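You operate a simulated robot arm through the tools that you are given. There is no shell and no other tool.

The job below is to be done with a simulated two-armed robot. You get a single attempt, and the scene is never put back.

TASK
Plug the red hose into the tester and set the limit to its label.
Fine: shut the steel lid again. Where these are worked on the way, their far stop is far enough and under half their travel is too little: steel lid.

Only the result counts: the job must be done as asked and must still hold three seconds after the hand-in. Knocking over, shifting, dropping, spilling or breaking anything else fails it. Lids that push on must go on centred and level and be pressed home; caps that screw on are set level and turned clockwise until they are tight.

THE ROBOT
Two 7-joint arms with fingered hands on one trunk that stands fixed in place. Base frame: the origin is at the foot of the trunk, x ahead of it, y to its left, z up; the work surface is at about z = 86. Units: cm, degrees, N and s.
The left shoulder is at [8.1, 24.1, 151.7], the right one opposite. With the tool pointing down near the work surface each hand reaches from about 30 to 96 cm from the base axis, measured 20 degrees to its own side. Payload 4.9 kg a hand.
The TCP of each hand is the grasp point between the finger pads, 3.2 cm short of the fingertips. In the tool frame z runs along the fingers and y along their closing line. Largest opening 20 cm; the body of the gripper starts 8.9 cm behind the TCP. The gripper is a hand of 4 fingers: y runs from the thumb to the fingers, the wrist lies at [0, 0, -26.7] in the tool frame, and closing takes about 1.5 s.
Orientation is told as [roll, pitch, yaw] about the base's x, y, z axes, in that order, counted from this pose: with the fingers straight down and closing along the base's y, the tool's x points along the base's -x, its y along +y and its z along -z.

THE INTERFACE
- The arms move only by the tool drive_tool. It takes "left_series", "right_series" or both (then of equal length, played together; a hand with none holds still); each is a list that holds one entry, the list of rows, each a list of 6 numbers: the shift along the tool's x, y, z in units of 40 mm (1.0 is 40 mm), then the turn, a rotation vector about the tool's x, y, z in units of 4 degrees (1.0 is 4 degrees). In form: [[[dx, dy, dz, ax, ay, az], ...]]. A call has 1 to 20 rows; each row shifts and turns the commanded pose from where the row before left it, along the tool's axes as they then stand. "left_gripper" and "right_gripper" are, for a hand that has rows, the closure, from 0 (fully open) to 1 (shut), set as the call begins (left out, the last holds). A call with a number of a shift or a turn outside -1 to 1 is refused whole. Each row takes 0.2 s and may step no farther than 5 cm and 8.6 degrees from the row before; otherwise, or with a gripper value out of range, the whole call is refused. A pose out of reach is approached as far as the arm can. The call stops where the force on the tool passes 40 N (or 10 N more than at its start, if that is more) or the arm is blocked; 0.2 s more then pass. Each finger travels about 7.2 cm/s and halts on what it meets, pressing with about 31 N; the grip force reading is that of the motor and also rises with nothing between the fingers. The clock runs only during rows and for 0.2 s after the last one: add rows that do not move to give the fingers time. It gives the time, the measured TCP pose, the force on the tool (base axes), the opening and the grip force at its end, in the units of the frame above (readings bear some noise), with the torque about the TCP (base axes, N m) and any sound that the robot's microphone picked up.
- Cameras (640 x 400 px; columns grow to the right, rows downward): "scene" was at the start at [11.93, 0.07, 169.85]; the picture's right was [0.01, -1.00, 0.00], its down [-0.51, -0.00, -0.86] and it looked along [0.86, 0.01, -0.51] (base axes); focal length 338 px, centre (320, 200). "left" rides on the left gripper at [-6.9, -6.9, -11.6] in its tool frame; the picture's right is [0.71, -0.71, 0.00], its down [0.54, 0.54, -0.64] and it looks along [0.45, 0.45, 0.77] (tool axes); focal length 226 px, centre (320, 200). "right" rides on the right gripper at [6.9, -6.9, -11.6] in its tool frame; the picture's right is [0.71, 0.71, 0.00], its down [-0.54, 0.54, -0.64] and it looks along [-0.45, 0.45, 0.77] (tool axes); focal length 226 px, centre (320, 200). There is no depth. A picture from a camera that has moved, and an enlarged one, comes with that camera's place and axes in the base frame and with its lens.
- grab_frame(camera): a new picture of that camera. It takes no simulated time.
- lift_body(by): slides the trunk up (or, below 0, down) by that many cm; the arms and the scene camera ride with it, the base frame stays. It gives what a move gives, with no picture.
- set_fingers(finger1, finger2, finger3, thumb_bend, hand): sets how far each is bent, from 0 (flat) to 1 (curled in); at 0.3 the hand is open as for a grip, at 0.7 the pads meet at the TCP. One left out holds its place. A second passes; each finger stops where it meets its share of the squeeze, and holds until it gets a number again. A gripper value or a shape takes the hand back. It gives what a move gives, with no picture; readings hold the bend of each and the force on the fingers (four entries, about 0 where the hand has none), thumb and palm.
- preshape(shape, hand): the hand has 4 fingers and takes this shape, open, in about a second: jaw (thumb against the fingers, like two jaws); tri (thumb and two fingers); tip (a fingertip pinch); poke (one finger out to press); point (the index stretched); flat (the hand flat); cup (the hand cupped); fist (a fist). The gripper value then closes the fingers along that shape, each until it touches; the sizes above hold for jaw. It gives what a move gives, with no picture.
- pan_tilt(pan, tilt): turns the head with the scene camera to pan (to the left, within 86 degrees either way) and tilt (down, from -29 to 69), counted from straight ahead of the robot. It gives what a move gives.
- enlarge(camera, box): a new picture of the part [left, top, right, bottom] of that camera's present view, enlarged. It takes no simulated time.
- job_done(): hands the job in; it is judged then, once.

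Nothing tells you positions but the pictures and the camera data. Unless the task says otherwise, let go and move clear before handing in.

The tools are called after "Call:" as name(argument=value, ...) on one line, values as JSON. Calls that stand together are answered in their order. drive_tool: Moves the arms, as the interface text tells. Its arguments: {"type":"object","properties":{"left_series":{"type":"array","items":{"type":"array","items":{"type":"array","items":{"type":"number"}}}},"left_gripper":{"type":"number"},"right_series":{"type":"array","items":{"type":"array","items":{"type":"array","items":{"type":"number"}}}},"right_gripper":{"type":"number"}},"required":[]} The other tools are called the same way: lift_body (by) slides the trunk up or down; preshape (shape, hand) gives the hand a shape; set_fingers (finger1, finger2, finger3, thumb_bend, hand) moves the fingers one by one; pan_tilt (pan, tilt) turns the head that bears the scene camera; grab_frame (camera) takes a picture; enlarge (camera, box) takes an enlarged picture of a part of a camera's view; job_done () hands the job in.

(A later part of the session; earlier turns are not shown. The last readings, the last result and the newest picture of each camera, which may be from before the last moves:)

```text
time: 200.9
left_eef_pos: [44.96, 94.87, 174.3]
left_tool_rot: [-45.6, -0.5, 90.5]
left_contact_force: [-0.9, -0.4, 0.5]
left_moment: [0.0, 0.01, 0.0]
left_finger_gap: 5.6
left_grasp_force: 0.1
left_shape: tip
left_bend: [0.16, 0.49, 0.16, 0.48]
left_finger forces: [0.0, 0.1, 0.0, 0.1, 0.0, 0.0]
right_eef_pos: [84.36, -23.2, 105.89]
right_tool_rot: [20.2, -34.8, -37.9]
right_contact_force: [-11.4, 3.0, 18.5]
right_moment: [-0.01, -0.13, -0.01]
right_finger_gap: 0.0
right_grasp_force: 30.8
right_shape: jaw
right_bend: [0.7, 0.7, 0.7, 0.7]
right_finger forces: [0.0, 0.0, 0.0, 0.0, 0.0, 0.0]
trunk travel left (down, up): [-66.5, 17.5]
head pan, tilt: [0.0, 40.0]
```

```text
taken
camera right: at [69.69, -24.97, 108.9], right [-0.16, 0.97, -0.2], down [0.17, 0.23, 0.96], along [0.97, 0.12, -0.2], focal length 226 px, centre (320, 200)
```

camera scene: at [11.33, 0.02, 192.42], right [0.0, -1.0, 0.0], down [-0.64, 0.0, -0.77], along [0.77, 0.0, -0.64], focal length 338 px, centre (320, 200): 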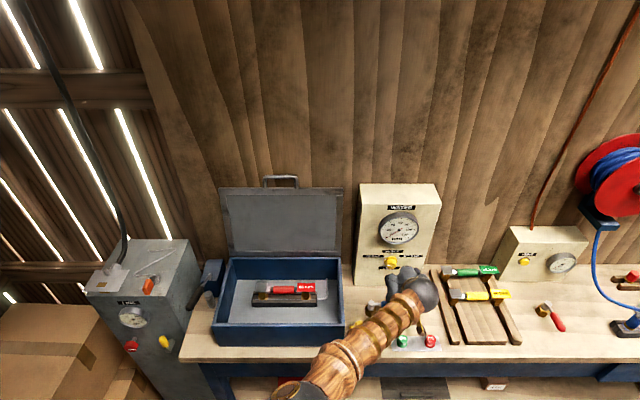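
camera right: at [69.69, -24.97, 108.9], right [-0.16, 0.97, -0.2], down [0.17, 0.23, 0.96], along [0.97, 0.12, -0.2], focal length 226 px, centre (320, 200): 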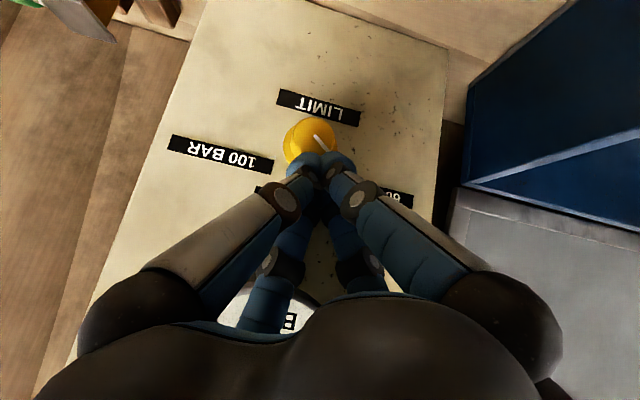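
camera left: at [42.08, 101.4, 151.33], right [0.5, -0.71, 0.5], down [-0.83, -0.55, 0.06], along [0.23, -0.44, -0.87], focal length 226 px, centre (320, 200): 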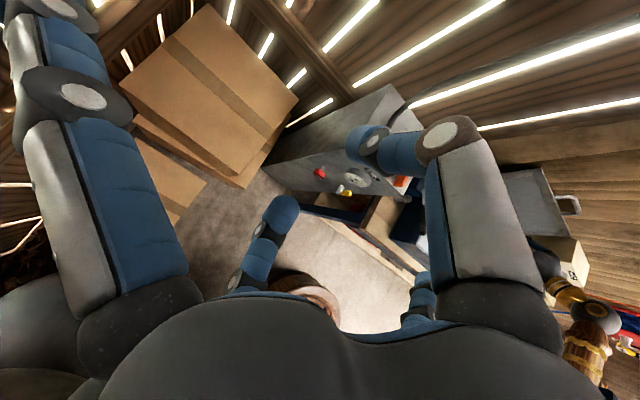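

The cluster presses on the knob's upper left (18 N). Now I'll drag right by about 2.2 cm.

Call:
drive_tool(right_series=[[[-0.063, -0.108, 0.006, 0, 0, 0], [-0.063, -0.108, 0.006, 0, 0, 0], [-0.063, -0.108, 0.006, 0, 0, 0], [-0.063, -0.108, 0.006, 0, 0, 0], [0, 0, 0, 0, 0, 0]]])

Call:
grab_frame(camera="right")

Call:
enlarge(camera="right", box=[220, 60, 420, 200])

```text
time: 201.7
left_eef_pos: [45.44, 94.78, 174.11]
left_tool_rot: [-45.4, -0.3, 90.2]
left_contact_force: [-1.0, -0.4, 0.9]
left_moment: [0.03, 0.04, 0.01]
left_finger_gap: 5.61
left_grasp_force: 0.1
left_shape: tip
left_bend: [0.16, 0.49, 0.16, 0.48]
left_finger forces: [0.1, 0.1, 0.1, 0.0, 0.0, 0.0]
right_eef_pos: [84.31, -23.68, 106.0]
right_tool_rot: [20.6, -34.2, -37.6]
right_contact_force: [-22.4, 22.7, 21.7]
right_moment: [0.76, 0.14, 0.51]
right_finger_gap: 0.02
right_grasp_force: 30.7
right_shape: jaw
right_bend: [0.7, 0.7, 0.7, 0.7]
right_finger forces: [0.0, 0.0, 0.0, 0.0, 0.0, 0.0]
trunk travel left (down, up): [-66.5, 17.5]
head pan, tilt: [0.0, 40.0]
stopped in row 3 (right hand): the force on the tool passed its limit at 44 N (the readings are from after the stop); the commanded pose is now the measured one
```

```text
taken
camera right: at [69.66, -25.65, 108.94], right [-0.17, 0.97, -0.19], down [0.17, 0.22, 0.96], along [0.97, 0.13, -0.21], focal length 226 px, centre (320, 200)
```

right: 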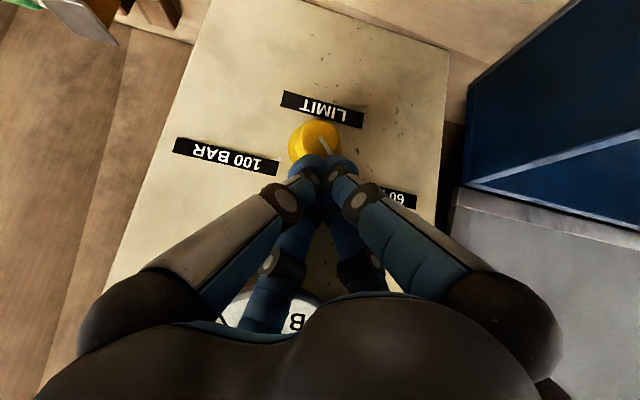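

```text
2.86 times, centred on (320, 130) of right
camera zoom: at [69.66, -25.65, 108.94], right [-0.17, 0.97, -0.19], down [0.17, 0.22, 0.96], along [0.97, 0.13, -0.21], focal length 646 px, centre (320, 400)
```

zoom: 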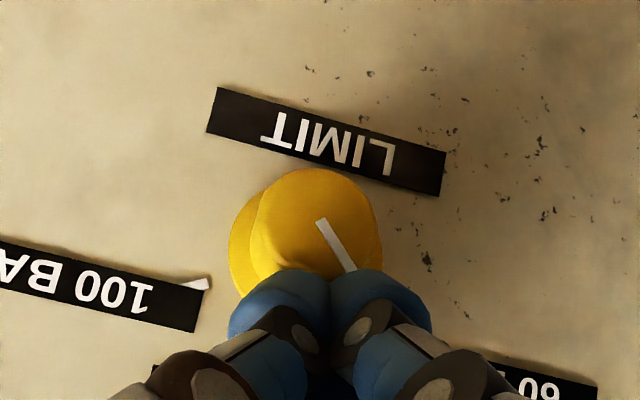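

The pointer has begun to turn (now about 47° left of vertical). Continuing the drag in small steps.

Call:
drive_tool(right_series=[[[-0.05, -0.086, 0, 0, 0, 0], [-0.05, -0.086, 0, 0, 0, 0], [0, 0, 0, 0, 0, 0]]])

Call:
enlarge(camera="right", box=[220, 60, 420, 200])

```text
time: 202.5
left_eef_pos: [45.18, 94.1, 174.59]
left_tool_rot: [-45.4, -0.6, 90.4]
left_contact_force: [-0.3, 0.3, -0.3]
left_moment: [0.04, 0.01, 0.05]
left_finger_gap: 5.59
left_grasp_force: 0.0
left_shape: tip
left_bend: [0.16, 0.49, 0.16, 0.48]
left_finger forces: [0.0, 0.0, 0.0, 0.1, 0.0, 0.0]
right_eef_pos: [84.22, -25.79, 105.82]
right_tool_rot: [20.4, -34.5, -38.1]
right_contact_force: [-3.3, -12.9, 26.8]
right_moment: [-0.25, -0.47, -0.27]
right_finger_gap: 0.02
right_grasp_force: 31.0
right_shape: jaw
right_bend: [0.7, 0.7, 0.7, 0.7]
right_finger forces: [0.0, 0.1, 0.0, 0.0, 0.1, 0.0]
trunk travel left (down, up): [-66.5, 17.5]
head pan, tilt: [0.0, 40.0]
```

```text
2.86 times, centred on (320, 130) of right
camera zoom: at [69.58, -27.61, 108.85], right [-0.16, 0.97, -0.2], down [0.17, 0.22, 0.96], along [0.97, 0.12, -0.2], focal length 646 px, centre (320, 400)
```

zoom: 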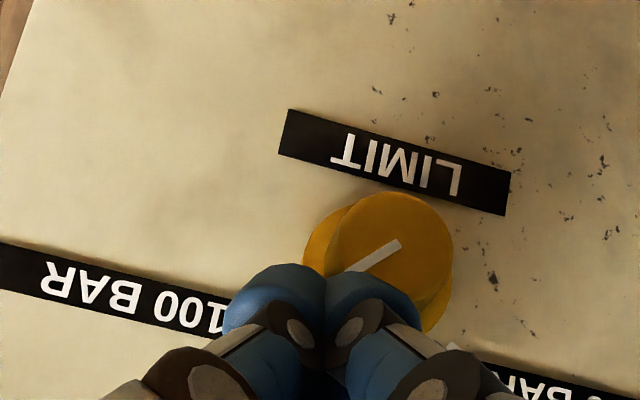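

The knob slipped past and now points right of vertical, toward 100. I'll lift off and read it accurately.

Call:
drive_tool(right_series=[[[-0.14, 0.07, -0.2, 0, 0, 0], [-0.1, 0.0, -0.4, 0, 0, 0], [0, 0, -1, 0, 0, 0], [0, 0, -1, 0, 0, 0], [0, 0, -0.5, 0, 0, 0], [0, 0, 0, 0, 0, 0]]])

Call:
grab_frame(camera="right")

Call:
enlarge(camera="right", box=[220, 40, 420, 180])

Call:
enlarge(camera="scene", box=[340, 220, 440, 300])

```text
time: 203.9
left_eef_pos: [46.01, 94.3, 174.35]
left_tool_rot: [-45.3, -0.6, 90.3]
left_contact_force: [0.1, 0.5, 0.5]
left_moment: [0.06, 0.04, 0.05]
left_finger_gap: 5.59
left_grasp_force: 0.1
left_shape: tip
left_bend: [0.16, 0.49, 0.16, 0.48]
left_finger forces: [0.0, 0.0, 0.0, 0.0, 0.0, 0.0]
right_eef_pos: [77.47, -25.06, 115.58]
right_tool_rot: [20.2, -34.2, -37.9]
right_contact_force: [0.1, 0.0, 0.1]
right_moment: [0.01, 0.04, -0.02]
right_finger_gap: 0.0
right_grasp_force: 31.0
right_shape: jaw
right_bend: [0.7, 0.7, 0.7, 0.7]
right_finger forces: [0.0, 0.1, 0.1, 0.0, 0.0, 0.1]
trunk travel left (down, up): [-66.5, 17.5]
head pan, tilt: [0.0, 40.0]
```

```text
taken
camera right: at [62.89, -26.86, 118.75], right [-0.17, 0.97, -0.19], down [0.18, 0.22, 0.96], along [0.97, 0.12, -0.21], focal length 226 px, centre (320, 200)
```

right: 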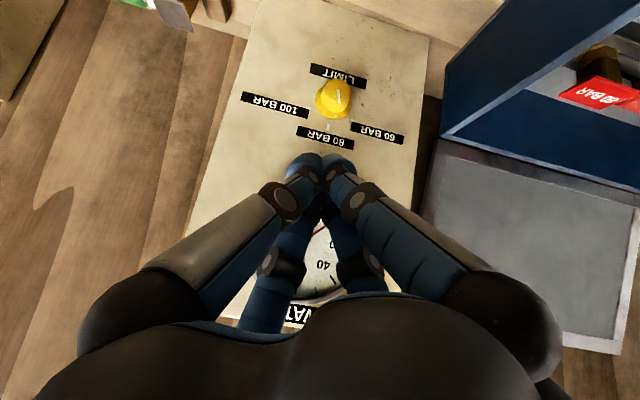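

```text
2.86 times, centred on (320, 110) of right
camera zoom: at [62.89, -26.86, 118.75], right [-0.17, 0.97, -0.19], down [0.18, 0.22, 0.96], along [0.97, 0.12, -0.21], focal length 646 px, centre (320, 457)
```

zoom: 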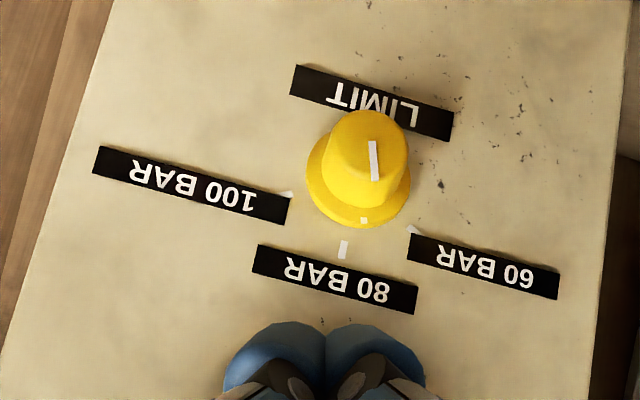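

```text
5.00 times, centred on (390, 260) of scene
camera zoom: at [11.49, -0.2, 192.4], right [0.0, -1.0, 0.0], down [-0.64, 0.0, -0.77], along [0.77, 0.0, -0.64], focal length 1688 px, centre (-30, -100)
```

zoom: 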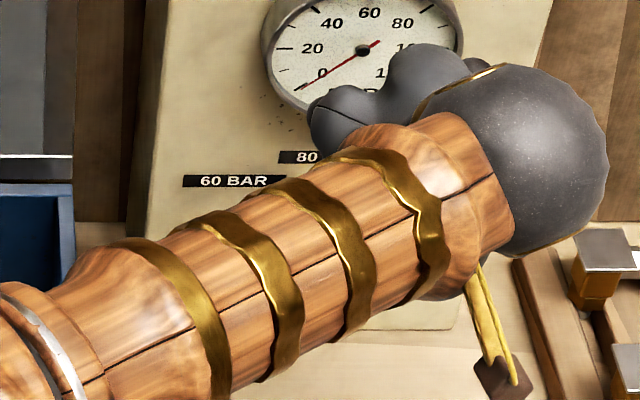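

The pointer now sits about 20° left of the 80 tick (lifting dragged it back). I'll tilt the hand a bit more to keep clear of the gauge, then do a small, controlled drag from the top centre.

Call:
drive_tool(right_series=[[[0, 0, 0, -0.506, -0.861, 0], [0, 0, 0, -0.506, -0.861, 0], [0, 0, 0, 0, 0, 0]]])

```text
time: 204.7
left_eef_pos: [45.74, 94.48, 174.24]
left_tool_rot: [-45.3, -0.6, 90.4]
left_contact_force: [0.3, -0.4, 0.4]
left_moment: [0.0, -0.03, -0.01]
left_finger_gap: 5.6
left_grasp_force: 0.1
left_shape: tip
left_bend: [0.16, 0.49, 0.16, 0.48]
left_finger forces: [0.1, 0.0, 0.0, 0.1, 0.0, 0.0]
right_eef_pos: [77.5, -22.54, 116.1]
right_tool_rot: [26.3, -40.4, -41.1]
right_contact_force: [-0.4, 0.3, 0.1]
right_moment: [0.0, 0.02, 0.01]
right_finger_gap: 0.0
right_grasp_force: 30.9
right_shape: jaw
right_bend: [0.7, 0.7, 0.7, 0.7]
right_finger forces: [0.0, 0.1, 0.1, 0.0, 0.0, 0.0]
right hand out of reach, approached as far as the arm can: row 2
trunk travel left (down, up): [-66.5, 17.5]
head pan, tilt: [0.0, 40.0]
```

Call:
drive_tool(right_series=[[[0.306, -0.343, 0.93, 0, 0, 0], [0.306, -0.343, 0.93, 0, 0, 0], [0, 0, 0, 0, 0, 0]]])

Call:
enlarge(camera="right", box=[220, 40, 420, 180])

```text
time: 205.5
left_eef_pos: [45.84, 94.41, 174.17]
left_tool_rot: [-45.3, -0.5, 90.3]
left_contact_force: [-0.1, -0.8, -0.4]
left_moment: [-0.06, -0.01, 0.01]
left_finger_gap: 5.59
left_grasp_force: 0.1
left_shape: tip
left_bend: [0.16, 0.49, 0.16, 0.48]
left_finger forces: [0.0, 0.1, 0.0, 0.1, 0.0, 0.0]
right_eef_pos: [77.53, -22.29, 116.0]
right_tool_rot: [26.3, -40.4, -41.0]
right_contact_force: [0.2, 0.1, 0.2]
right_moment: [0.03, 0.03, 0.0]
right_finger_gap: 0.0
right_grasp_force: 31.5
right_shape: jaw
right_bend: [0.7, 0.7, 0.7, 0.7]
right_finger forces: [0.0, 0.0, 0.0, 0.0, 0.1, 0.0]
right hand out of reach, approached as far as the arm can: row 1, 2
trunk travel left (down, up): [-66.5, 17.5]
head pan, tilt: [0.0, 40.0]
```

```text
2.86 times, centred on (320, 110) of right
camera zoom: at [62.68, -24.34, 117.14], right [-0.14, 0.96, -0.22], down [0.05, 0.23, 0.97], along [0.99, 0.13, -0.08], focal length 646 px, centre (320, 457)
```

zoom: 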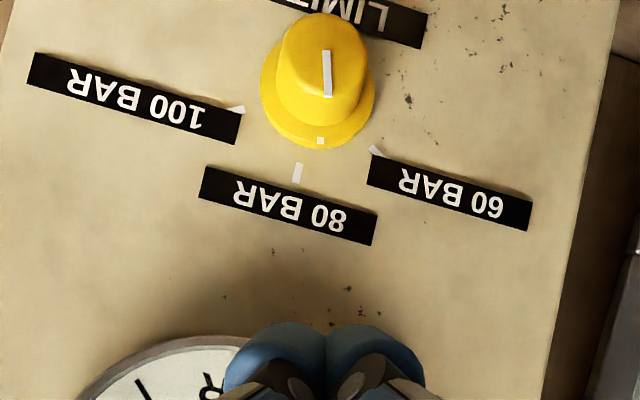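

Call:
drive_tool(right_series=[[[0, 0, 0, 0.506, 0.861, 0], [0, 0, 0, 0.506, 0.861, 0], [0, 0, 0, 0, 0, 0]]])

```text
time: 206.3
left_eef_pos: [45.84, 94.62, 174.18]
left_tool_rot: [-45.4, -0.6, 90.3]
left_contact_force: [0.5, -0.1, 0.9]
left_moment: [0.02, 0.01, 0.01]
left_finger_gap: 5.62
left_grasp_force: 0.1
left_shape: tip
left_bend: [0.16, 0.49, 0.16, 0.48]
left_finger forces: [0.0, 0.1, 0.0, 0.0, 0.1, 0.1]
right_eef_pos: [77.67, -22.54, 116.02]
right_tool_rot: [20.2, -34.1, -37.7]
right_contact_force: [0.1, -0.4, -0.3]
right_moment: [0.0, -0.04, 0.01]
right_finger_gap: 0.0
right_grasp_force: 31.3
right_shape: jaw
right_bend: [0.7, 0.7, 0.7, 0.7]
right_finger forces: [0.0, 0.0, 0.0, 0.0, 0.0, 0.1]
trunk travel left (down, up): [-66.5, 17.5]
head pan, tilt: [0.0, 40.0]
```

Call:
drive_tool(right_series=[[[0.21, -0.21, 0.736, 0, 0, 0], [0.21, -0.21, 0.736, 0, 0, 0], [0.21, -0.21, 0.736, 0, 0, 0], [0, 0, 0, 0, 0, 0]]])

Call:
drive_tool(right_series=[[[-0.2, 0.14, 0.28, 0, 0, 0], [-0.2, 0.14, 0.28, 0, 0, 0], [0, 0, 0, 0, 0, 0]]])

Call:
enlarge(camera="right", box=[220, 60, 420, 200])

```text
time: 207.3
left_eef_pos: [45.75, 94.54, 174.25]
left_tool_rot: [-45.4, -0.5, 90.3]
left_contact_force: [-0.8, 0.6, 0.3]
left_moment: [-0.02, -0.01, 0.06]
left_finger_gap: 5.58
left_grasp_force: 0.0
left_shape: tip
left_bend: [0.16, 0.49, 0.16, 0.48]
left_finger forces: [0.1, 0.0, 0.1, 0.1, 0.1, 0.0]
right_eef_pos: [80.51, -23.79, 107.03]
right_tool_rot: [20.2, -34.2, -37.7]
right_contact_force: [-0.6, -0.7, 0.1]
right_moment: [0.02, 0.01, -0.03]
right_finger_gap: 0.0
right_grasp_force: 30.9
right_shape: jaw
right_bend: [0.7, 0.7, 0.7, 0.7]
right_finger forces: [0.1, 0.0, 0.0, 0.0, 0.0, 0.1]
trunk travel left (down, up): [-66.5, 17.5]
head pan, tilt: [0.0, 40.0]
```

```text
time: 208.1
left_eef_pos: [45.62, 94.69, 174.32]
left_tool_rot: [-45.4, -0.5, 90.3]
left_contact_force: [0.3, -0.6, -0.2]
left_moment: [-0.03, 0.02, -0.02]
left_finger_gap: 5.62
left_grasp_force: 0.0
left_shape: tip
left_bend: [0.16, 0.49, 0.16, 0.48]
left_finger forces: [0.0, 0.0, 0.1, 0.0, 0.1, 0.1]
right_eef_pos: [83.36, -23.77, 106.54]
right_tool_rot: [20.3, -34.2, -37.8]
right_contact_force: [0.0, -0.2, 0.4]
right_moment: [0.03, 0.03, 0.03]
right_finger_gap: 0.03
right_grasp_force: 31.6
right_shape: jaw
right_bend: [0.7, 0.7, 0.7, 0.7]
right_finger forces: [0.0, 0.0, 0.0, 0.1, 0.0, 0.1]
trunk travel left (down, up): [-66.5, 17.5]
head pan, tilt: [0.0, 40.0]
```

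```text
2.86 times, centred on (320, 130) of right
camera zoom: at [68.74, -25.57, 109.67], right [-0.17, 0.97, -0.2], down [0.18, 0.22, 0.96], along [0.97, 0.12, -0.21], focal length 646 px, centre (320, 400)
```

zoom: 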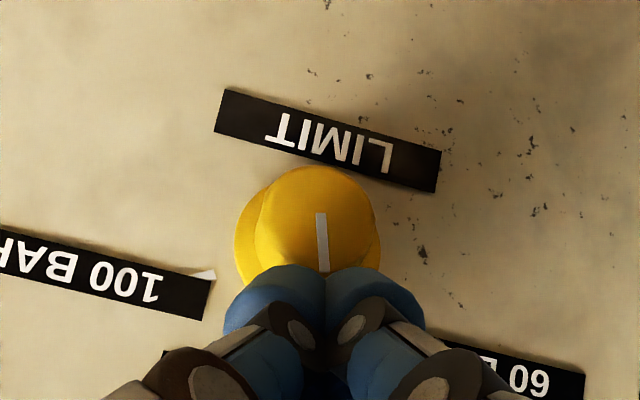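

Positioned over the top of the cap without contact. Pressing down gently.

Call:
drive_tool(right_series=[[[0.0, 0.01, 0.105, 0, 0, 0], [0.04, -0.02, 0.058, 0, 0, 0], [0, 0, 0, 0, 0, 0]]])

Call:
drive_tool(right_series=[[[0.03, -0.015, 0.04, 0, 0, 0], [0, 0, 0, 0, 0, 0]]])

```text
time: 208.9
left_eef_pos: [45.9, 94.69, 174.29]
left_tool_rot: [-45.3, -0.5, 90.3]
left_contact_force: [-0.2, -0.3, 0.0]
left_moment: [-0.04, -0.04, 0.01]
left_finger_gap: 5.59
left_grasp_force: 0.2
left_shape: tip
left_bend: [0.16, 0.49, 0.16, 0.48]
left_finger forces: [0.0, 0.1, 0.0, 0.0, 0.0, 0.0]
right_eef_pos: [83.68, -23.61, 106.14]
right_tool_rot: [20.2, -34.2, -37.8]
right_contact_force: [0.3, 0.9, 1.1]
right_moment: [0.0, -0.01, 0.01]
right_finger_gap: 0.0
right_grasp_force: 30.7
right_shape: jaw
right_bend: [0.7, 0.7, 0.7, 0.7]
right_finger forces: [0.0, 0.0, 0.0, 0.1, 0.0, 0.0]
trunk travel left (down, up): [-66.5, 17.5]
head pan, tilt: [0.0, 40.0]
```

```text
time: 209.5
left_eef_pos: [45.63, 94.73, 174.29]
left_tool_rot: [-45.3, -0.4, 90.2]
left_contact_force: [-0.1, -0.6, 0.6]
left_moment: [-0.01, -0.01, -0.01]
left_finger_gap: 5.59
left_grasp_force: 0.0
left_shape: tip
left_bend: [0.16, 0.49, 0.16, 0.48]
left_finger forces: [0.0, 0.1, 0.0, 0.1, 0.0, 0.0]
right_eef_pos: [83.43, -23.74, 105.86]
right_tool_rot: [20.2, -34.3, -37.6]
right_contact_force: [-1.4, 0.9, 4.9]
right_moment: [-0.01, -0.03, 0.0]
right_finger_gap: 0.0
right_grasp_force: 31.4
right_shape: jaw
right_bend: [0.7, 0.7, 0.7, 0.7]
right_finger forces: [0.0, 0.1, 0.0, 0.0, 0.0, 0.0]
trunk travel left (down, up): [-66.5, 17.5]
head pan, tilt: [0.0, 40.0]
```

Call:
drive_tool(right_series=[[[0.05, -0.025, 0.07, 0, 0, 0], [-0.025, -0.043, 0.002, 0, 0, 0], [-0.025, -0.043, 0.002, 0, 0, 0], [0, 0, 0, 0, 0, 0]]])

Call:
enlarge(camera="right", box=[220, 60, 420, 200])

```text
time: 210.5
left_eef_pos: [45.42, 94.69, 174.39]
left_tool_rot: [-45.4, -0.4, 90.4]
left_contact_force: [-1.1, -0.4, 0.4]
left_moment: [-0.02, -0.01, 0.0]
left_finger_gap: 5.59
left_grasp_force: 0.0
left_shape: tip
left_bend: [0.16, 0.49, 0.16, 0.48]
left_finger forces: [0.0, 0.0, 0.0, 0.0, 0.1, 0.1]
right_eef_pos: [83.43, -23.99, 105.74]
right_tool_rot: [20.3, -34.3, -37.7]
right_contact_force: [-4.4, 4.6, 19.7]
right_moment: [0.05, -0.23, 0.14]
right_finger_gap: 0.01
right_grasp_force: 30.8
right_shape: jaw
right_bend: [0.7, 0.7, 0.7, 0.7]
right_finger forces: [0.0, 0.0, 0.0, 0.0, 0.0, 0.1]
trunk travel left (down, up): [-66.5, 17.5]
head pan, tilt: [0.0, 40.0]
```

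```text
2.86 times, centred on (320, 130) of right
camera zoom: at [68.83, -25.79, 108.72], right [-0.17, 0.97, -0.2], down [0.18, 0.22, 0.96], along [0.97, 0.12, -0.21], focal length 646 px, centre (320, 400)
```

zoom: 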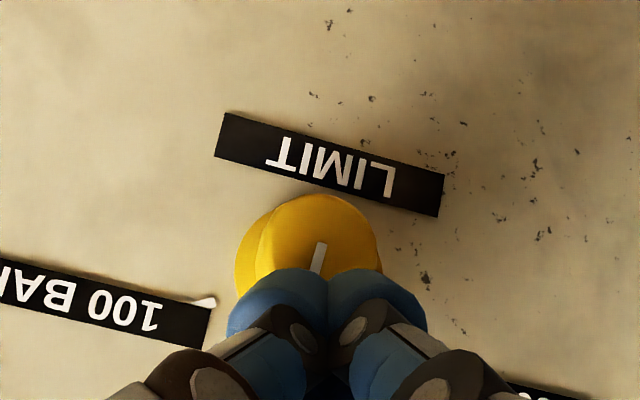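

The pointer now lines up with the 80 BAR direction. I'll lift off straight (up and slightly back, no sideways motion) and verify.

Call:
drive_tool(right_series=[[[-0.031, 0.011, -0.118, 0, 0, 0], [-0.031, 0.011, -0.118, 0, 0, 0], [-0.03, 0.01, -0.25, 0, 0, 0], [0, 0, -0.8, 0, 0, 0], [0, 0, -0.8, 0, 0, 0], [0, 0, -0.8, 0, 0, 0], [0, 0, 0, 0, 0, 0]]])

Call:
enlarge(camera="right", box=[220, 20, 420, 160])

```text
time: 212.1
left_eef_pos: [45.76, 94.61, 174.19]
left_tool_rot: [-45.4, -0.5, 90.3]
left_contact_force: [-0.3, 0.3, 0.4]
left_moment: [-0.01, 0.01, -0.05]
left_finger_gap: 5.58
left_grasp_force: 0.2
left_shape: tip
left_bend: [0.16, 0.49, 0.16, 0.48]
left_finger forces: [0.0, 0.1, 0.0, 0.1, 0.1, 0.1]
right_eef_pos: [76.74, -23.6, 114.68]
right_tool_rot: [20.1, -34.1, -37.8]
right_contact_force: [0.7, 0.1, 0.2]
right_moment: [-0.03, -0.01, 0.02]
right_finger_gap: 0.0
right_grasp_force: 30.7
right_shape: jaw
right_bend: [0.7, 0.7, 0.7, 0.7]
right_finger forces: [0.0, 0.0, 0.1, 0.0, 0.0, 0.0]
trunk travel left (down, up): [-66.5, 17.5]
head pan, tilt: [0.0, 40.0]
```

```text
2.86 times, centred on (320, 90) of right
camera zoom: at [62.04, -25.42, 117.71], right [-0.17, 0.97, -0.19], down [0.18, 0.22, 0.96], along [0.97, 0.12, -0.21], focal length 646 px, centre (320, 514)
```

zoom: 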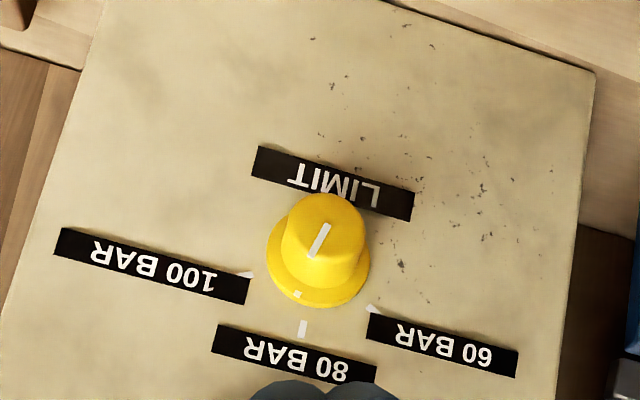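

The lift turned it about 16° past 80, because the contact was left of the top. Now I'll correct counter-clockwise: press slightly right of top and drag left by about 0.5 cm, ending at the top centre so lifting is neutral.

Call:
drive_tool(right_series=[[[0.106, -0.134, 0.7, 0, 0, 0], [0.106, -0.134, 0.7, 0, 0, 0], [0.106, -0.134, 0.7, 0, 0, 0], [-0.2, 0.14, 0.28, 0, 0, 0], [-0.2, 0.14, 0.28, 0, 0, 0], [0, 0.01, 0.105, 0, 0, 0], [0.04, -0.02, 0.058, 0, 0, 0], [0, 0, 0, 0, 0, 0]]])

Call:
enlarge(camera="right", box=[220, 60, 420, 200])

```text
time: 213.9
left_eef_pos: [45.4, 94.76, 174.35]
left_tool_rot: [-45.4, -0.4, 90.4]
left_contact_force: [-0.5, 0.2, 0.1]
left_moment: [-0.02, -0.01, 0.05]
left_finger_gap: 5.57
left_grasp_force: 0.1
left_shape: tip
left_bend: [0.16, 0.49, 0.16, 0.48]
left_finger forces: [0.1, 0.0, 0.1, 0.1, 0.0, 0.0]
right_eef_pos: [83.44, -24.6, 105.93]
right_tool_rot: [20.3, -34.3, -37.7]
right_contact_force: [-11.9, 4.4, 13.9]
right_moment: [0.25, 0.21, 0.15]
right_finger_gap: 0.0
right_grasp_force: 30.6
right_shape: jaw
right_bend: [0.7, 0.7, 0.7, 0.7]
right_finger forces: [0.1, 0.0, 0.0, 0.1, 0.0, 0.0]
trunk travel left (down, up): [-66.5, 17.5]
head pan, tilt: [0.0, 40.0]
```

```text
2.86 times, centred on (320, 130) of right
camera zoom: at [68.8, -26.46, 109.09], right [-0.17, 0.97, -0.2], down [0.18, 0.22, 0.96], along [0.97, 0.12, -0.21], focal length 646 px, centre (320, 400)
```

zoom: 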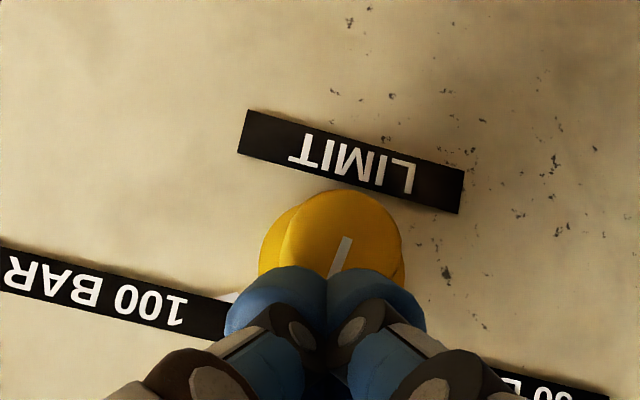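

Call:
drive_tool(right_series=[[[0.025, 0.043, -0.002, 0, 0, 0], [0.025, 0.043, -0.002, 0, 0, 0], [0, 0, 0, 0, 0, 0]]])

Call:
enlarge(camera="right", box=[220, 60, 420, 200])

```text
time: 214.7
left_eef_pos: [45.57, 94.59, 174.25]
left_tool_rot: [-45.4, -0.5, 90.3]
left_contact_force: [0.2, 0.2, 0.0]
left_moment: [-0.03, 0.01, -0.02]
left_finger_gap: 5.6
left_grasp_force: 0.0
left_shape: tip
left_bend: [0.16, 0.49, 0.16, 0.48]
left_finger forces: [0.0, 0.1, 0.0, 0.0, 0.0, 0.1]
right_eef_pos: [83.46, -24.31, 105.93]
right_tool_rot: [20.3, -34.2, -37.7]
right_contact_force: [-13.3, 3.6, 4.9]
right_moment: [0.15, 0.36, 0.18]
right_finger_gap: 0.0
right_grasp_force: 31.1
right_shape: jaw
right_bend: [0.7, 0.7, 0.7, 0.7]
right_finger forces: [0.1, 0.1, 0.0, 0.0, 0.1, 0.0]
trunk travel left (down, up): [-66.5, 17.5]
head pan, tilt: [0.0, 40.0]
```

```text
2.86 times, centred on (320, 130) of right
camera zoom: at [68.84, -26.15, 108.98], right [-0.17, 0.97, -0.2], down [0.18, 0.22, 0.96], along [0.97, 0.12, -0.21], focal length 646 px, centre (320, 400)
```

zoom: 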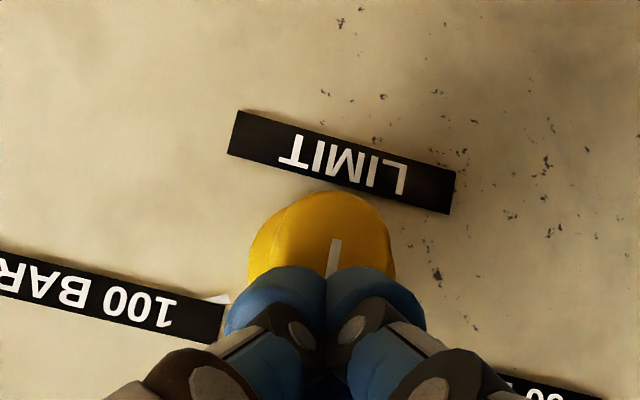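

The pointer turned by about 16° as wanted. I'll lift from the top centre and verify.

Call:
drive_tool(right_series=[[[-0.01, 0, -0.1, 0, 0, 0], [-0.031, 0.011, -0.118, 0, 0, 0], [-0.03, 0.01, -0.25, 0, 0, 0], [0, 0, -0.8, 0, 0, 0], [0, 0, -0.8, 0, 0, 0], [0, 0, -0.8, 0, 0, 0], [0, 0, 0, 0, 0, 0]]])

Call:
enlarge(camera="right", box=[240, 40, 380, 150])

```text
time: 216.3
left_eef_pos: [45.77, 94.53, 174.22]
left_tool_rot: [-45.3, -0.5, 90.3]
left_contact_force: [-0.1, -0.4, 0.3]
left_moment: [0.02, 0.03, 0.01]
left_finger_gap: 5.62
left_grasp_force: 0.0
left_shape: tip
left_bend: [0.16, 0.49, 0.16, 0.48]
left_finger forces: [0.0, 0.0, 0.0, 0.0, 0.0, 0.0]
right_eef_pos: [76.75, -23.71, 114.9]
right_tool_rot: [20.2, -34.0, -37.7]
right_contact_force: [-0.7, -0.4, 0.3]
right_moment: [0.0, 0.01, 0.01]
right_finger_gap: 0.01
right_grasp_force: 30.9
right_shape: jaw
right_bend: [0.7, 0.7, 0.7, 0.7]
right_finger forces: [0.1, 0.0, 0.0, 0.0, 0.0, 0.0]
trunk travel left (down, up): [-66.5, 17.5]
head pan, tilt: [0.0, 40.0]
```

```text
3.64 times, centred on (310, 95) of right
camera zoom: at [62.04, -25.61, 117.96], right [-0.17, 0.97, -0.19], down [0.18, 0.22, 0.96], along [0.97, 0.12, -0.21], focal length 822 px, centre (356, 582)
```

zoom: 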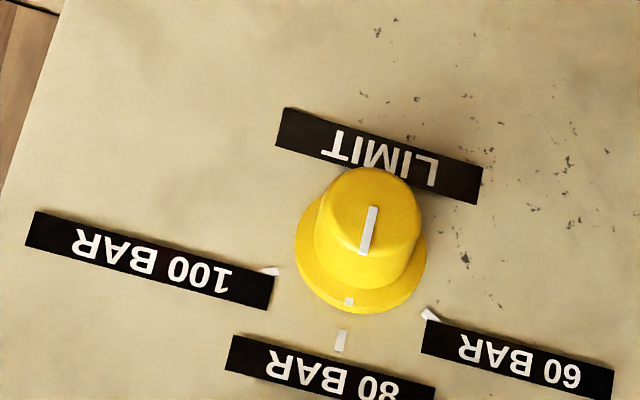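

The knob marker now aligns with the 80 BAR tick to within about 2°. I'll move the right hand away and confirm with the scene camera.

Call:
drive_tool(right_series=[[[-0.31, -0.3, -0.71, 0, 0, 0], [-0.31, -0.69, -0.71, 0, 0, 0], [-0.31, -0.69, -0.71, 0, 0, 0], [-0.31, -0.69, -0.71, 0, 0, 0], [-0.31, -0.69, -0.71, 0, 0, 0], [-0.31, -0.69, -0.71, 0, 0, 0], [-0.31, -0.69, -0.71, 0, 0, 0], [0, 0, 0, 0, 0, 0]]])

Call:
grab_frame(camera="scene")

Call:
enlarge(camera="scene", box=[350, 230, 430, 290])

Call:
enlarge(camera="scene", box=[200, 160, 360, 350])

```text
time: 218.1
left_eef_pos: [45.79, 94.49, 174.26]
left_tool_rot: [-45.2, -0.4, 90.4]
left_contact_force: [0.1, 0.2, 0.6]
left_moment: [0.02, 0.01, 0.02]
left_finger_gap: 5.64
left_grasp_force: 0.1
left_shape: tip
left_bend: [0.16, 0.49, 0.16, 0.48]
left_finger forces: [0.0, 0.0, 0.0, 0.0, 0.1, 0.0]
right_eef_pos: [62.39, -42.4, 130.16]
right_tool_rot: [20.2, -34.2, -37.8]
right_contact_force: [-0.8, -0.1, -0.3]
right_moment: [-0.01, 0.03, -0.01]
right_finger_gap: 0.0
right_grasp_force: 31.1
right_shape: jaw
right_bend: [0.7, 0.7, 0.7, 0.7]
right_finger forces: [0.1, 0.0, 0.0, 0.0, 0.1, 0.0]
trunk travel left (down, up): [-66.5, 17.5]
head pan, tilt: [0.0, 40.0]
```

```text
taken
camera scene: at [11.37, 0.07, 192.41], right [0.0, -1.0, 0.0], down [-0.64, 0.0, -0.77], along [0.77, 0.0, -0.64], focal length 338 px, centre (320, 200)
```

scene: 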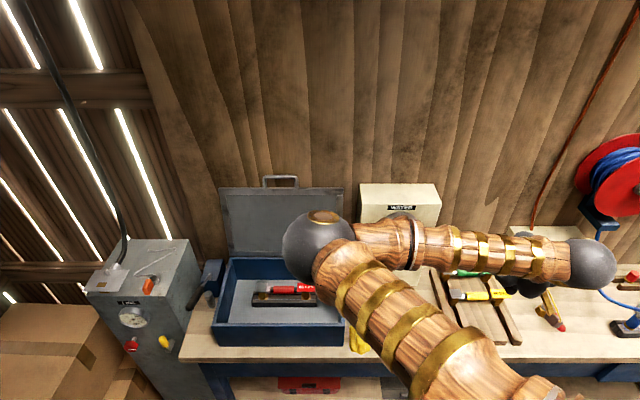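

```text
6.67 times, centred on (390, 260) of scene
camera zoom: at [11.37, 0.07, 192.41], right [0.0, -1.0, 0.0], down [-0.64, 0.0, -0.77], along [0.77, 0.0, -0.64], focal length 2250 px, centre (-147, -200)
```

zoom: 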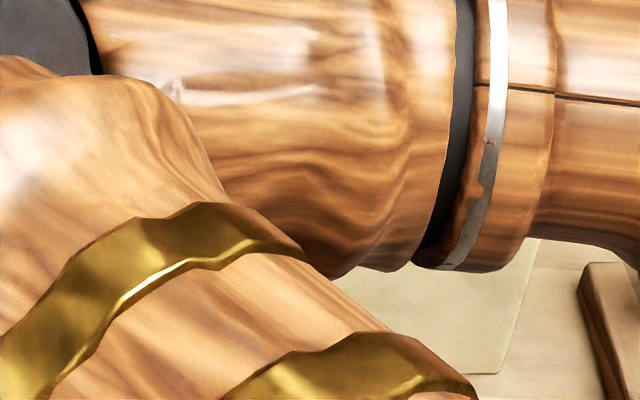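

```text
2.11 times, centred on (280, 255) of scene
camera zoom: at [11.37, 0.07, 192.41], right [0.0, -1.0, 0.0], down [-0.64, 0.0, -0.77], along [0.77, 0.0, -0.64], focal length 711 px, centre (404, 84)
```

zoom: 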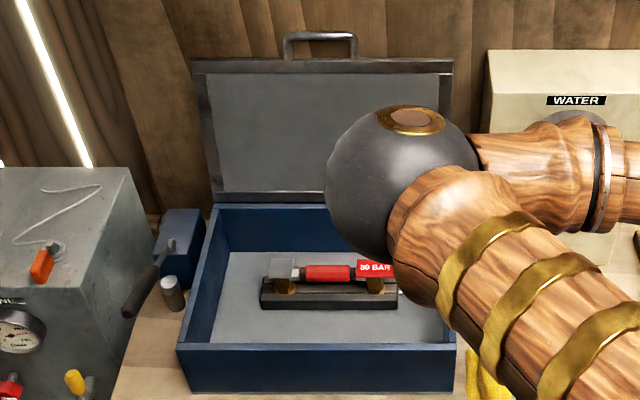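

Knob view is still blocked by the right elbow. I'll move the right hand far out to the right and up, which also clears space for the left arm.

Call:
drive_tool(right_series=[[[-0.68, -0.465, -0.39, 0, 0, 0], [-0.68, -0.465, -0.39, 0, 0, 0], [-0.68, -0.465, -0.39, 0, 0, 0], [-0.68, -0.465, -0.39, 0, 0, 0], [-0.68, -0.465, -0.39, 0, 0, 0], [-0.68, -0.465, -0.39, 0, 0, 0], [-0.68, -0.465, -0.39, 0, 0, 0], [-0.68, -0.465, -0.39, 0, 0, 0], [-0.68, -0.465, -0.39, 0, 0, 0], [0, 0, 0, 0.506, 0.861, 0], [0, 0, 0, 0.506, 0.861, 0], [0, 0, 0, 0.506, 0.861, 0], [0, 0, 0, 0.506, 0.861, 0], [0, 0, 0, 0.506, 0.861, 0], [0, 0, 0, 0.506, 0.861, 0], [0, 0, 0, 0.506, 0.861, 0], [0, 0, 0, 0, 0, 0]]])

Call:
grab_frame(camera="scene")

Call:
enlarge(camera="scene", box=[350, 230, 430, 290])

Call:
enlarge(camera="scene", box=[200, 160, 360, 350])

```text
time: 221.7
left_eef_pos: [45.88, 94.56, 174.3]
left_tool_rot: [-45.3, -0.6, 90.3]
left_contact_force: [-0.3, 0.0, -0.8]
left_moment: [0.01, -0.02, 0.0]
left_finger_gap: 5.61
left_grasp_force: 0.1
left_shape: tip
left_bend: [0.16, 0.49, 0.16, 0.48]
left_finger forces: [0.0, 0.0, 0.1, 0.1, 0.1, 0.0]
right_eef_pos: [62.65, -68.72, 149.92]
right_tool_rot: [3.7, -10.6, -32.4]
right_contact_force: [0.3, 1.0, 0.4]
right_moment: [0.04, -0.04, 0.01]
right_finger_gap: 0.02
right_grasp_force: 30.7
right_shape: jaw
right_bend: [0.7, 0.7, 0.7, 0.7]
right_finger forces: [0.0, 0.1, 0.0, 0.0, 0.0, 0.1]
trunk travel left (down, up): [-66.5, 17.5]
head pan, tilt: [0.0, 40.0]
```

```text
taken
camera scene: at [11.4, -0.01, 192.41], right [0.0, -1.0, 0.0], down [-0.64, 0.0, -0.77], along [0.77, 0.0, -0.64], focal length 338 px, centre (320, 200)
```

scene: 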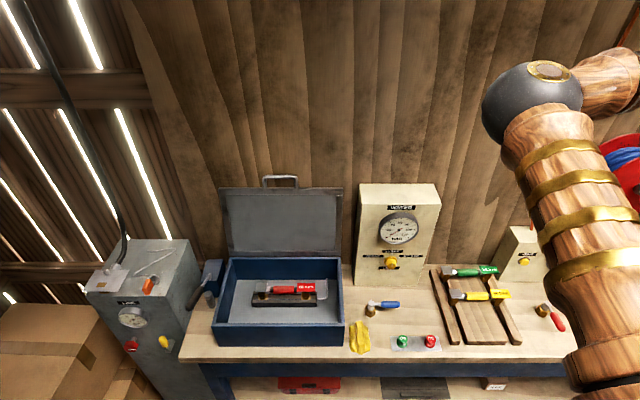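

```text
6.67 times, centred on (390, 260) of scene
camera zoom: at [11.4, -0.01, 192.41], right [0.0, -1.0, 0.0], down [-0.64, 0.0, -0.77], along [0.77, 0.0, -0.64], focal length 2250 px, centre (-147, -200)
```

zoom: 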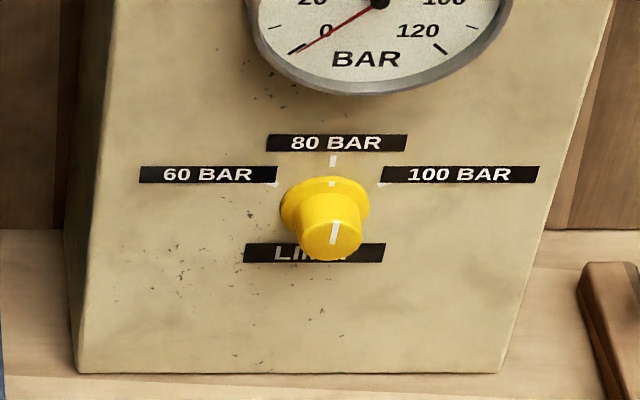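

```text
2.11 times, centred on (280, 255) of scene
camera zoom: at [11.4, -0.01, 192.41], right [0.0, -1.0, 0.0], down [-0.64, 0.0, -0.77], along [0.77, 0.0, -0.64], focal length 711 px, centre (404, 84)
```

zoom: 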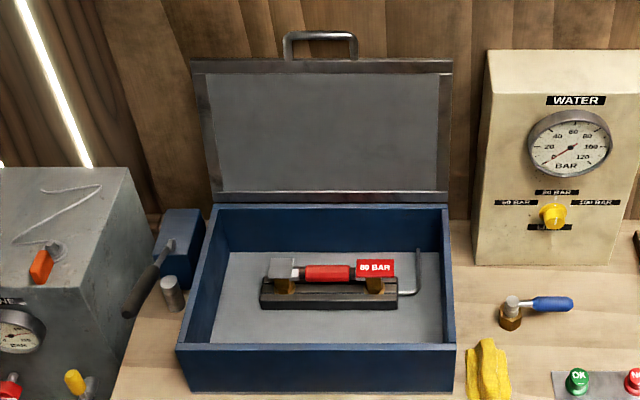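

The LIMIT dot is exactly under the 80 BAR tick, and everything else is unchanged. Now the left hand closes the lid: I'll bring it to a pre-grasp in front of the raised handle.

Call:
drive_tool(left_series=[[[0.976, 0, 0.3, 0, 0, 0], [0.976, 0, 0.3, 0, 0, 0], [0.976, 0, 0.3, 0, 0, 0], [0.976, 0, 0.3, 0, 0, 0], [0.976, 0, 0.3, 0, 0, 0], [0.976, 0, 0.4, 0, 0, 0], [0.976, 0, 0.4, 0, 0, 0], [0.976, 0, 0.4, 0, 0, 0], [0.976, 0, 0.4, 0, 0, 0], [0.976, 0, 0.4, 0, 0, 0], [0.976, 0, 0.4, 0, 0, 0], [0.976, 0, 0.4, 0, 0, 0], [0.976, 0, 0.4, 0, 0, 0], [0, 0, 0, 0, 0, 0]]], left_gripper=0.72)

Call:
grab_frame(camera="scene")

Call:
grab_frame(camera="left")

```text
time: 224.7
left_eef_pos: [59.5, 44.12, 160.53]
left_tool_rot: [-45.3, -0.5, 90.3]
left_contact_force: [-0.5, 0.2, 0.6]
left_moment: [-0.01, 0.0, -0.02]
left_finger_gap: 5.58
left_grasp_force: 0.1
left_shape: tip
left_bend: [0.16, 0.49, 0.16, 0.48]
left_finger forces: [0.0, 0.1, 0.0, 0.0, 0.0, 0.0]
right_eef_pos: [62.66, -68.59, 150.01]
right_tool_rot: [3.8, -10.6, -32.4]
right_contact_force: [0.1, 0.0, -1.1]
right_moment: [-0.01, -0.02, 0.0]
right_finger_gap: 0.01
right_grasp_force: 30.9
right_shape: jaw
right_bend: [0.7, 0.7, 0.7, 0.7]
right_finger forces: [0.0, 0.0, 0.0, 0.1, 0.1, 0.0]
trunk travel left (down, up): [-66.5, 17.5]
head pan, tilt: [0.0, 40.0]
```

```text
taken
camera scene: at [11.39, 0.02, 192.41], right [0.0, -1.0, 0.0], down [-0.64, 0.0, -0.77], along [0.77, 0.0, -0.64], focal length 338 px, centre (320, 200)
```

scene: 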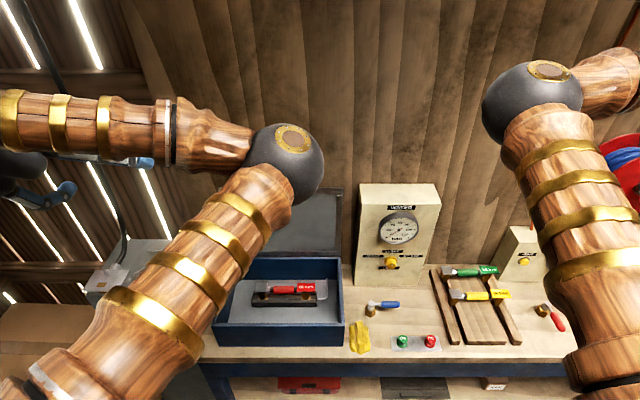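

```text
taken
camera left: at [55.94, 50.74, 173.61], right [0.5, -0.71, 0.5], down [-0.83, -0.55, 0.06], along [0.23, -0.44, -0.87], focal length 226 px, centre (320, 200)
```

left: 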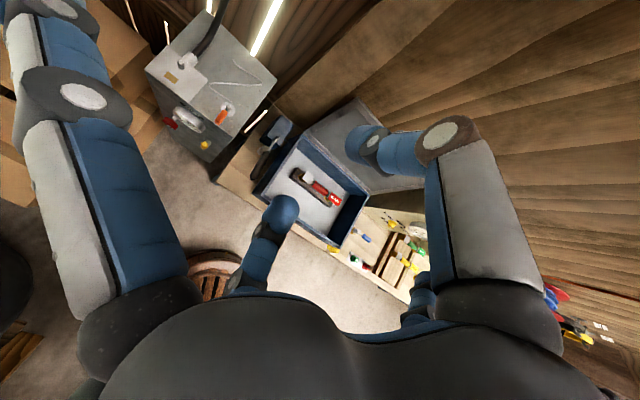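

Call:
drive_tool(left_series=[[[0.8, -0.03, 0.69, 0, 0, 0], [0.8, -0.03, 0.69, 0, 0, 0], [0.8, -0.03, 0.69, 0, 0, 0], [0.8, -0.03, 0.69, 0, 0, 0], [0.8, -0.03, 0.69, 0, 0, 0], [0.8, -0.03, 0.69, 0, 0, 0], [0.8, -0.03, 0.69, 0, 0, 0], [0.8, -0.03, 0.69, 0, 0, 0], [0.8, -0.03, 0.69, 0, 0, 0], [0.7, -0.03, 0.69, 0, 0, 0], [0, 0, 0, 0, 0, 0]]])

Call:
grab_frame(camera="left")

Call:
grab_frame(camera="scene")

```text
time: 227.1
left_eef_pos: [80.16, 12.71, 141.64]
left_tool_rot: [-45.2, -0.5, 90.3]
left_contact_force: [-0.8, 0.0, -0.5]
left_moment: [-0.06, 0.04, 0.01]
left_finger_gap: 5.59
left_grasp_force: 0.2
left_shape: tip
left_bend: [0.16, 0.49, 0.16, 0.48]
left_finger forces: [0.0, 0.1, 0.0, 0.1, 0.0, 0.0]
right_eef_pos: [62.59, -68.68, 149.93]
right_tool_rot: [3.8, -10.6, -32.3]
right_contact_force: [0.0, -0.2, 0.2]
right_moment: [0.0, -0.01, -0.02]
right_finger_gap: 0.0
right_grasp_force: 31.4
right_shape: jaw
right_bend: [0.7, 0.7, 0.7, 0.7]
right_finger forces: [0.1, 0.1, 0.0, 0.0, 0.0, 0.0]
trunk travel left (down, up): [-66.5, 17.5]
head pan, tilt: [0.0, 40.0]
```

```text
taken
camera left: at [76.67, 19.41, 154.8], right [0.5, -0.71, 0.5], down [-0.83, -0.55, 0.06], along [0.23, -0.45, -0.87], focal length 226 px, centre (320, 200)
```

left: 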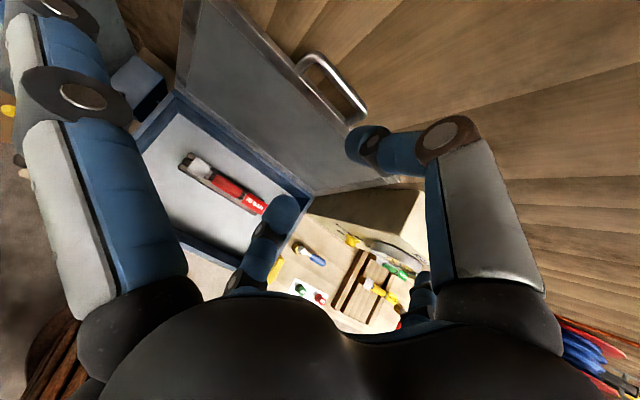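

```text
taken
camera scene: at [11.41, 0.05, 192.41], right [0.0, -1.0, 0.0], down [-0.64, 0.0, -0.77], along [0.77, 0.0, -0.64], focal length 338 px, centre (320, 200)
```

scene: 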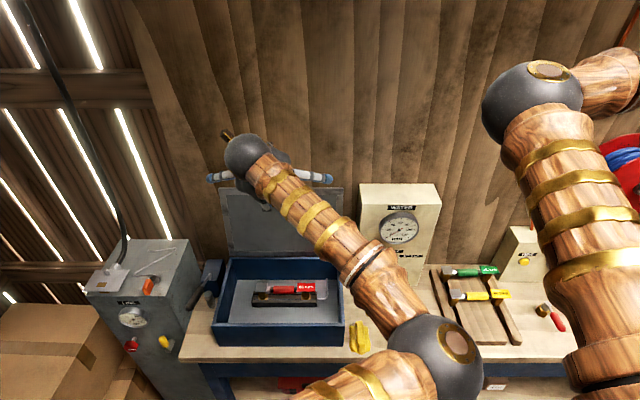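

The bar is at [97.0, 12.5, 129.65] (lid ≈ 103°). I'll narrow the pinch and move to 6 cm before it.

Call:
drive_tool(left_series=[[[0.0125, -0.21, 0.734, 0, 0, 0], [0.0125, -0.21, 0.734, 0, 0, 0], [0.0125, -0.21, 0.734, 0, 0, 0], [0.0125, -0.21, 0.734, 0, 0, 0], [0, 0, 0, 0, 0, 0]]], left_gripper=0.82)

Call:
grab_frame(camera="left")

```text
time: 228.3
left_eef_pos: [90.75, 12.59, 135.79]
left_tool_rot: [-45.4, -0.6, 90.3]
left_contact_force: [0.4, -0.4, 0.0]
left_moment: [0.0, -0.01, 0.02]
left_finger_gap: 3.66
left_grasp_force: 0.1
left_shape: tip
left_bend: [0.16, 0.56, 0.16, 0.55]
left_finger forces: [0.0, 0.0, 0.0, 0.0, 0.1, 0.1]
right_eef_pos: [62.83, -68.77, 149.96]
right_tool_rot: [3.9, -10.5, -32.3]
right_contact_force: [0.7, 0.3, 0.1]
right_moment: [0.0, 0.01, -0.02]
right_finger_gap: 0.01
right_grasp_force: 30.9
right_shape: jaw
right_bend: [0.7, 0.7, 0.7, 0.7]
right_finger forces: [0.0, 0.0, 0.1, 0.0, 0.0, 0.0]
trunk travel left (down, up): [-66.5, 17.5]
head pan, tilt: [0.0, 40.0]
```

```text
taken
camera left: at [87.38, 19.28, 148.86], right [0.5, -0.71, 0.5], down [-0.83, -0.55, 0.06], along [0.23, -0.44, -0.87], focal length 226 px, centre (320, 200)
```

left: 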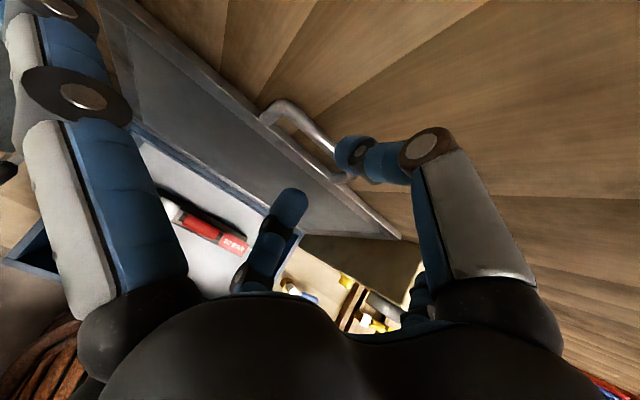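

Call:
drive_tool(left_series=[[[0, 0.02, 0.6, 0, 0, 0], [0, 0.02, 0.6, 0, 0, 0], [0, 0, 0, 0, 0, 0]]])

Call:
enlarge(camera="left", box=[210, 80, 430, 280])

```text
time: 229.1
left_eef_pos: [94.1, 12.67, 132.35]
left_tool_rot: [-45.4, -0.5, 90.4]
left_contact_force: [-3.1, 0.0, 0.2]
left_moment: [-0.03, 0.02, 0.05]
left_finger_gap: 3.59
left_grasp_force: 0.0
left_shape: tip
left_bend: [0.16, 0.56, 0.16, 0.56]
left_finger forces: [0.0, 0.0, 0.0, 0.0, 2.8, 0.0]
right_eef_pos: [62.56, -68.68, 150.03]
right_tool_rot: [3.7, -10.7, -32.2]
right_contact_force: [-0.8, 0.3, -0.1]
right_moment: [-0.02, -0.03, -0.03]
right_finger_gap: 0.0
right_grasp_force: 31.4
right_shape: jaw
right_bend: [0.7, 0.7, 0.7, 0.7]
right_finger forces: [0.0, 0.0, 0.0, 0.1, 0.1, 0.0]
trunk travel left (down, up): [-66.5, 17.5]
head pan, tilt: [0.0, 40.0]
```

```text
2.00 times, centred on (320, 180) of left
camera zoom: at [90.51, 19.43, 145.54], right [0.5, -0.71, 0.5], down [-0.83, -0.55, 0.06], along [0.23, -0.44, -0.87], focal length 452 px, centre (320, 240)
```

zoom: 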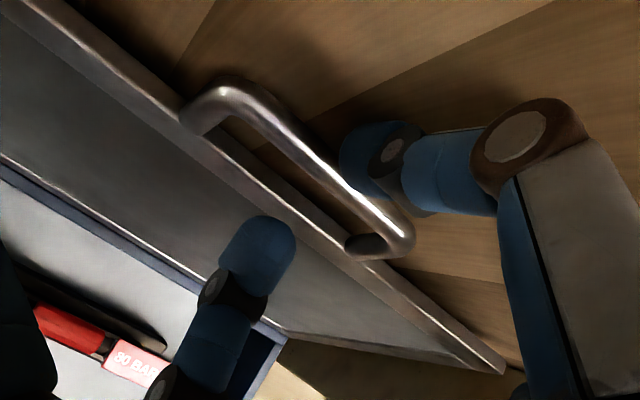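

The thumb is behind the bar and finger 2 in front of it. Closing the pinch.

Call:
drive_tool(left_series=[[[0, 0, 0, 0, 0, 0], [0, 0, 0, 0, 0, 0], [0, 0, 0, 0, 0, 0], [0, 0, 0, 0, 0, 0]]], left_gripper=1.0)

Call:
enlarge(camera="left", box=[210, 80, 430, 280])

```text
time: 230.1
left_eef_pos: [93.98, 12.66, 132.31]
left_tool_rot: [-45.4, -0.6, 90.3]
left_contact_force: [0.3, 0.2, 0.1]
left_moment: [-0.01, 0.01, -0.01]
left_finger_gap: 0.72
left_grasp_force: 30.8
left_shape: tip
left_bend: [0.28, 0.7, 0.28, 0.58]
left_finger forces: [0.0, 0.1, 0.0, 0.0, 0.0, 0.0]
right_eef_pos: [62.58, -68.78, 149.98]
right_tool_rot: [3.8, -10.6, -32.3]
right_contact_force: [-0.4, 1.0, 0.2]
right_moment: [0.0, -0.03, 0.02]
right_finger_gap: 0.01
right_grasp_force: 31.0
right_shape: jaw
right_bend: [0.7, 0.7, 0.7, 0.7]
right_finger forces: [0.1, 0.0, 0.0, 0.0, 0.1, 0.0]
trunk travel left (down, up): [-66.5, 17.5]
head pan, tilt: [0.0, 40.0]
```

```text
2.00 times, centred on (320, 180) of left
camera zoom: at [90.64, 19.41, 145.48], right [0.5, -0.71, 0.5], down [-0.83, -0.55, 0.06], along [0.23, -0.45, -0.87], focal length 452 px, centre (320, 240)
```

zoom: 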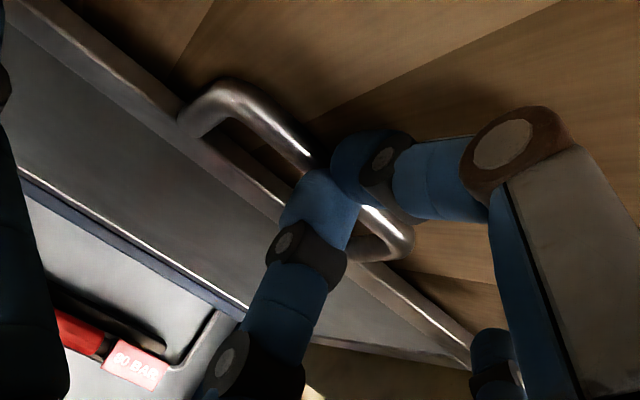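

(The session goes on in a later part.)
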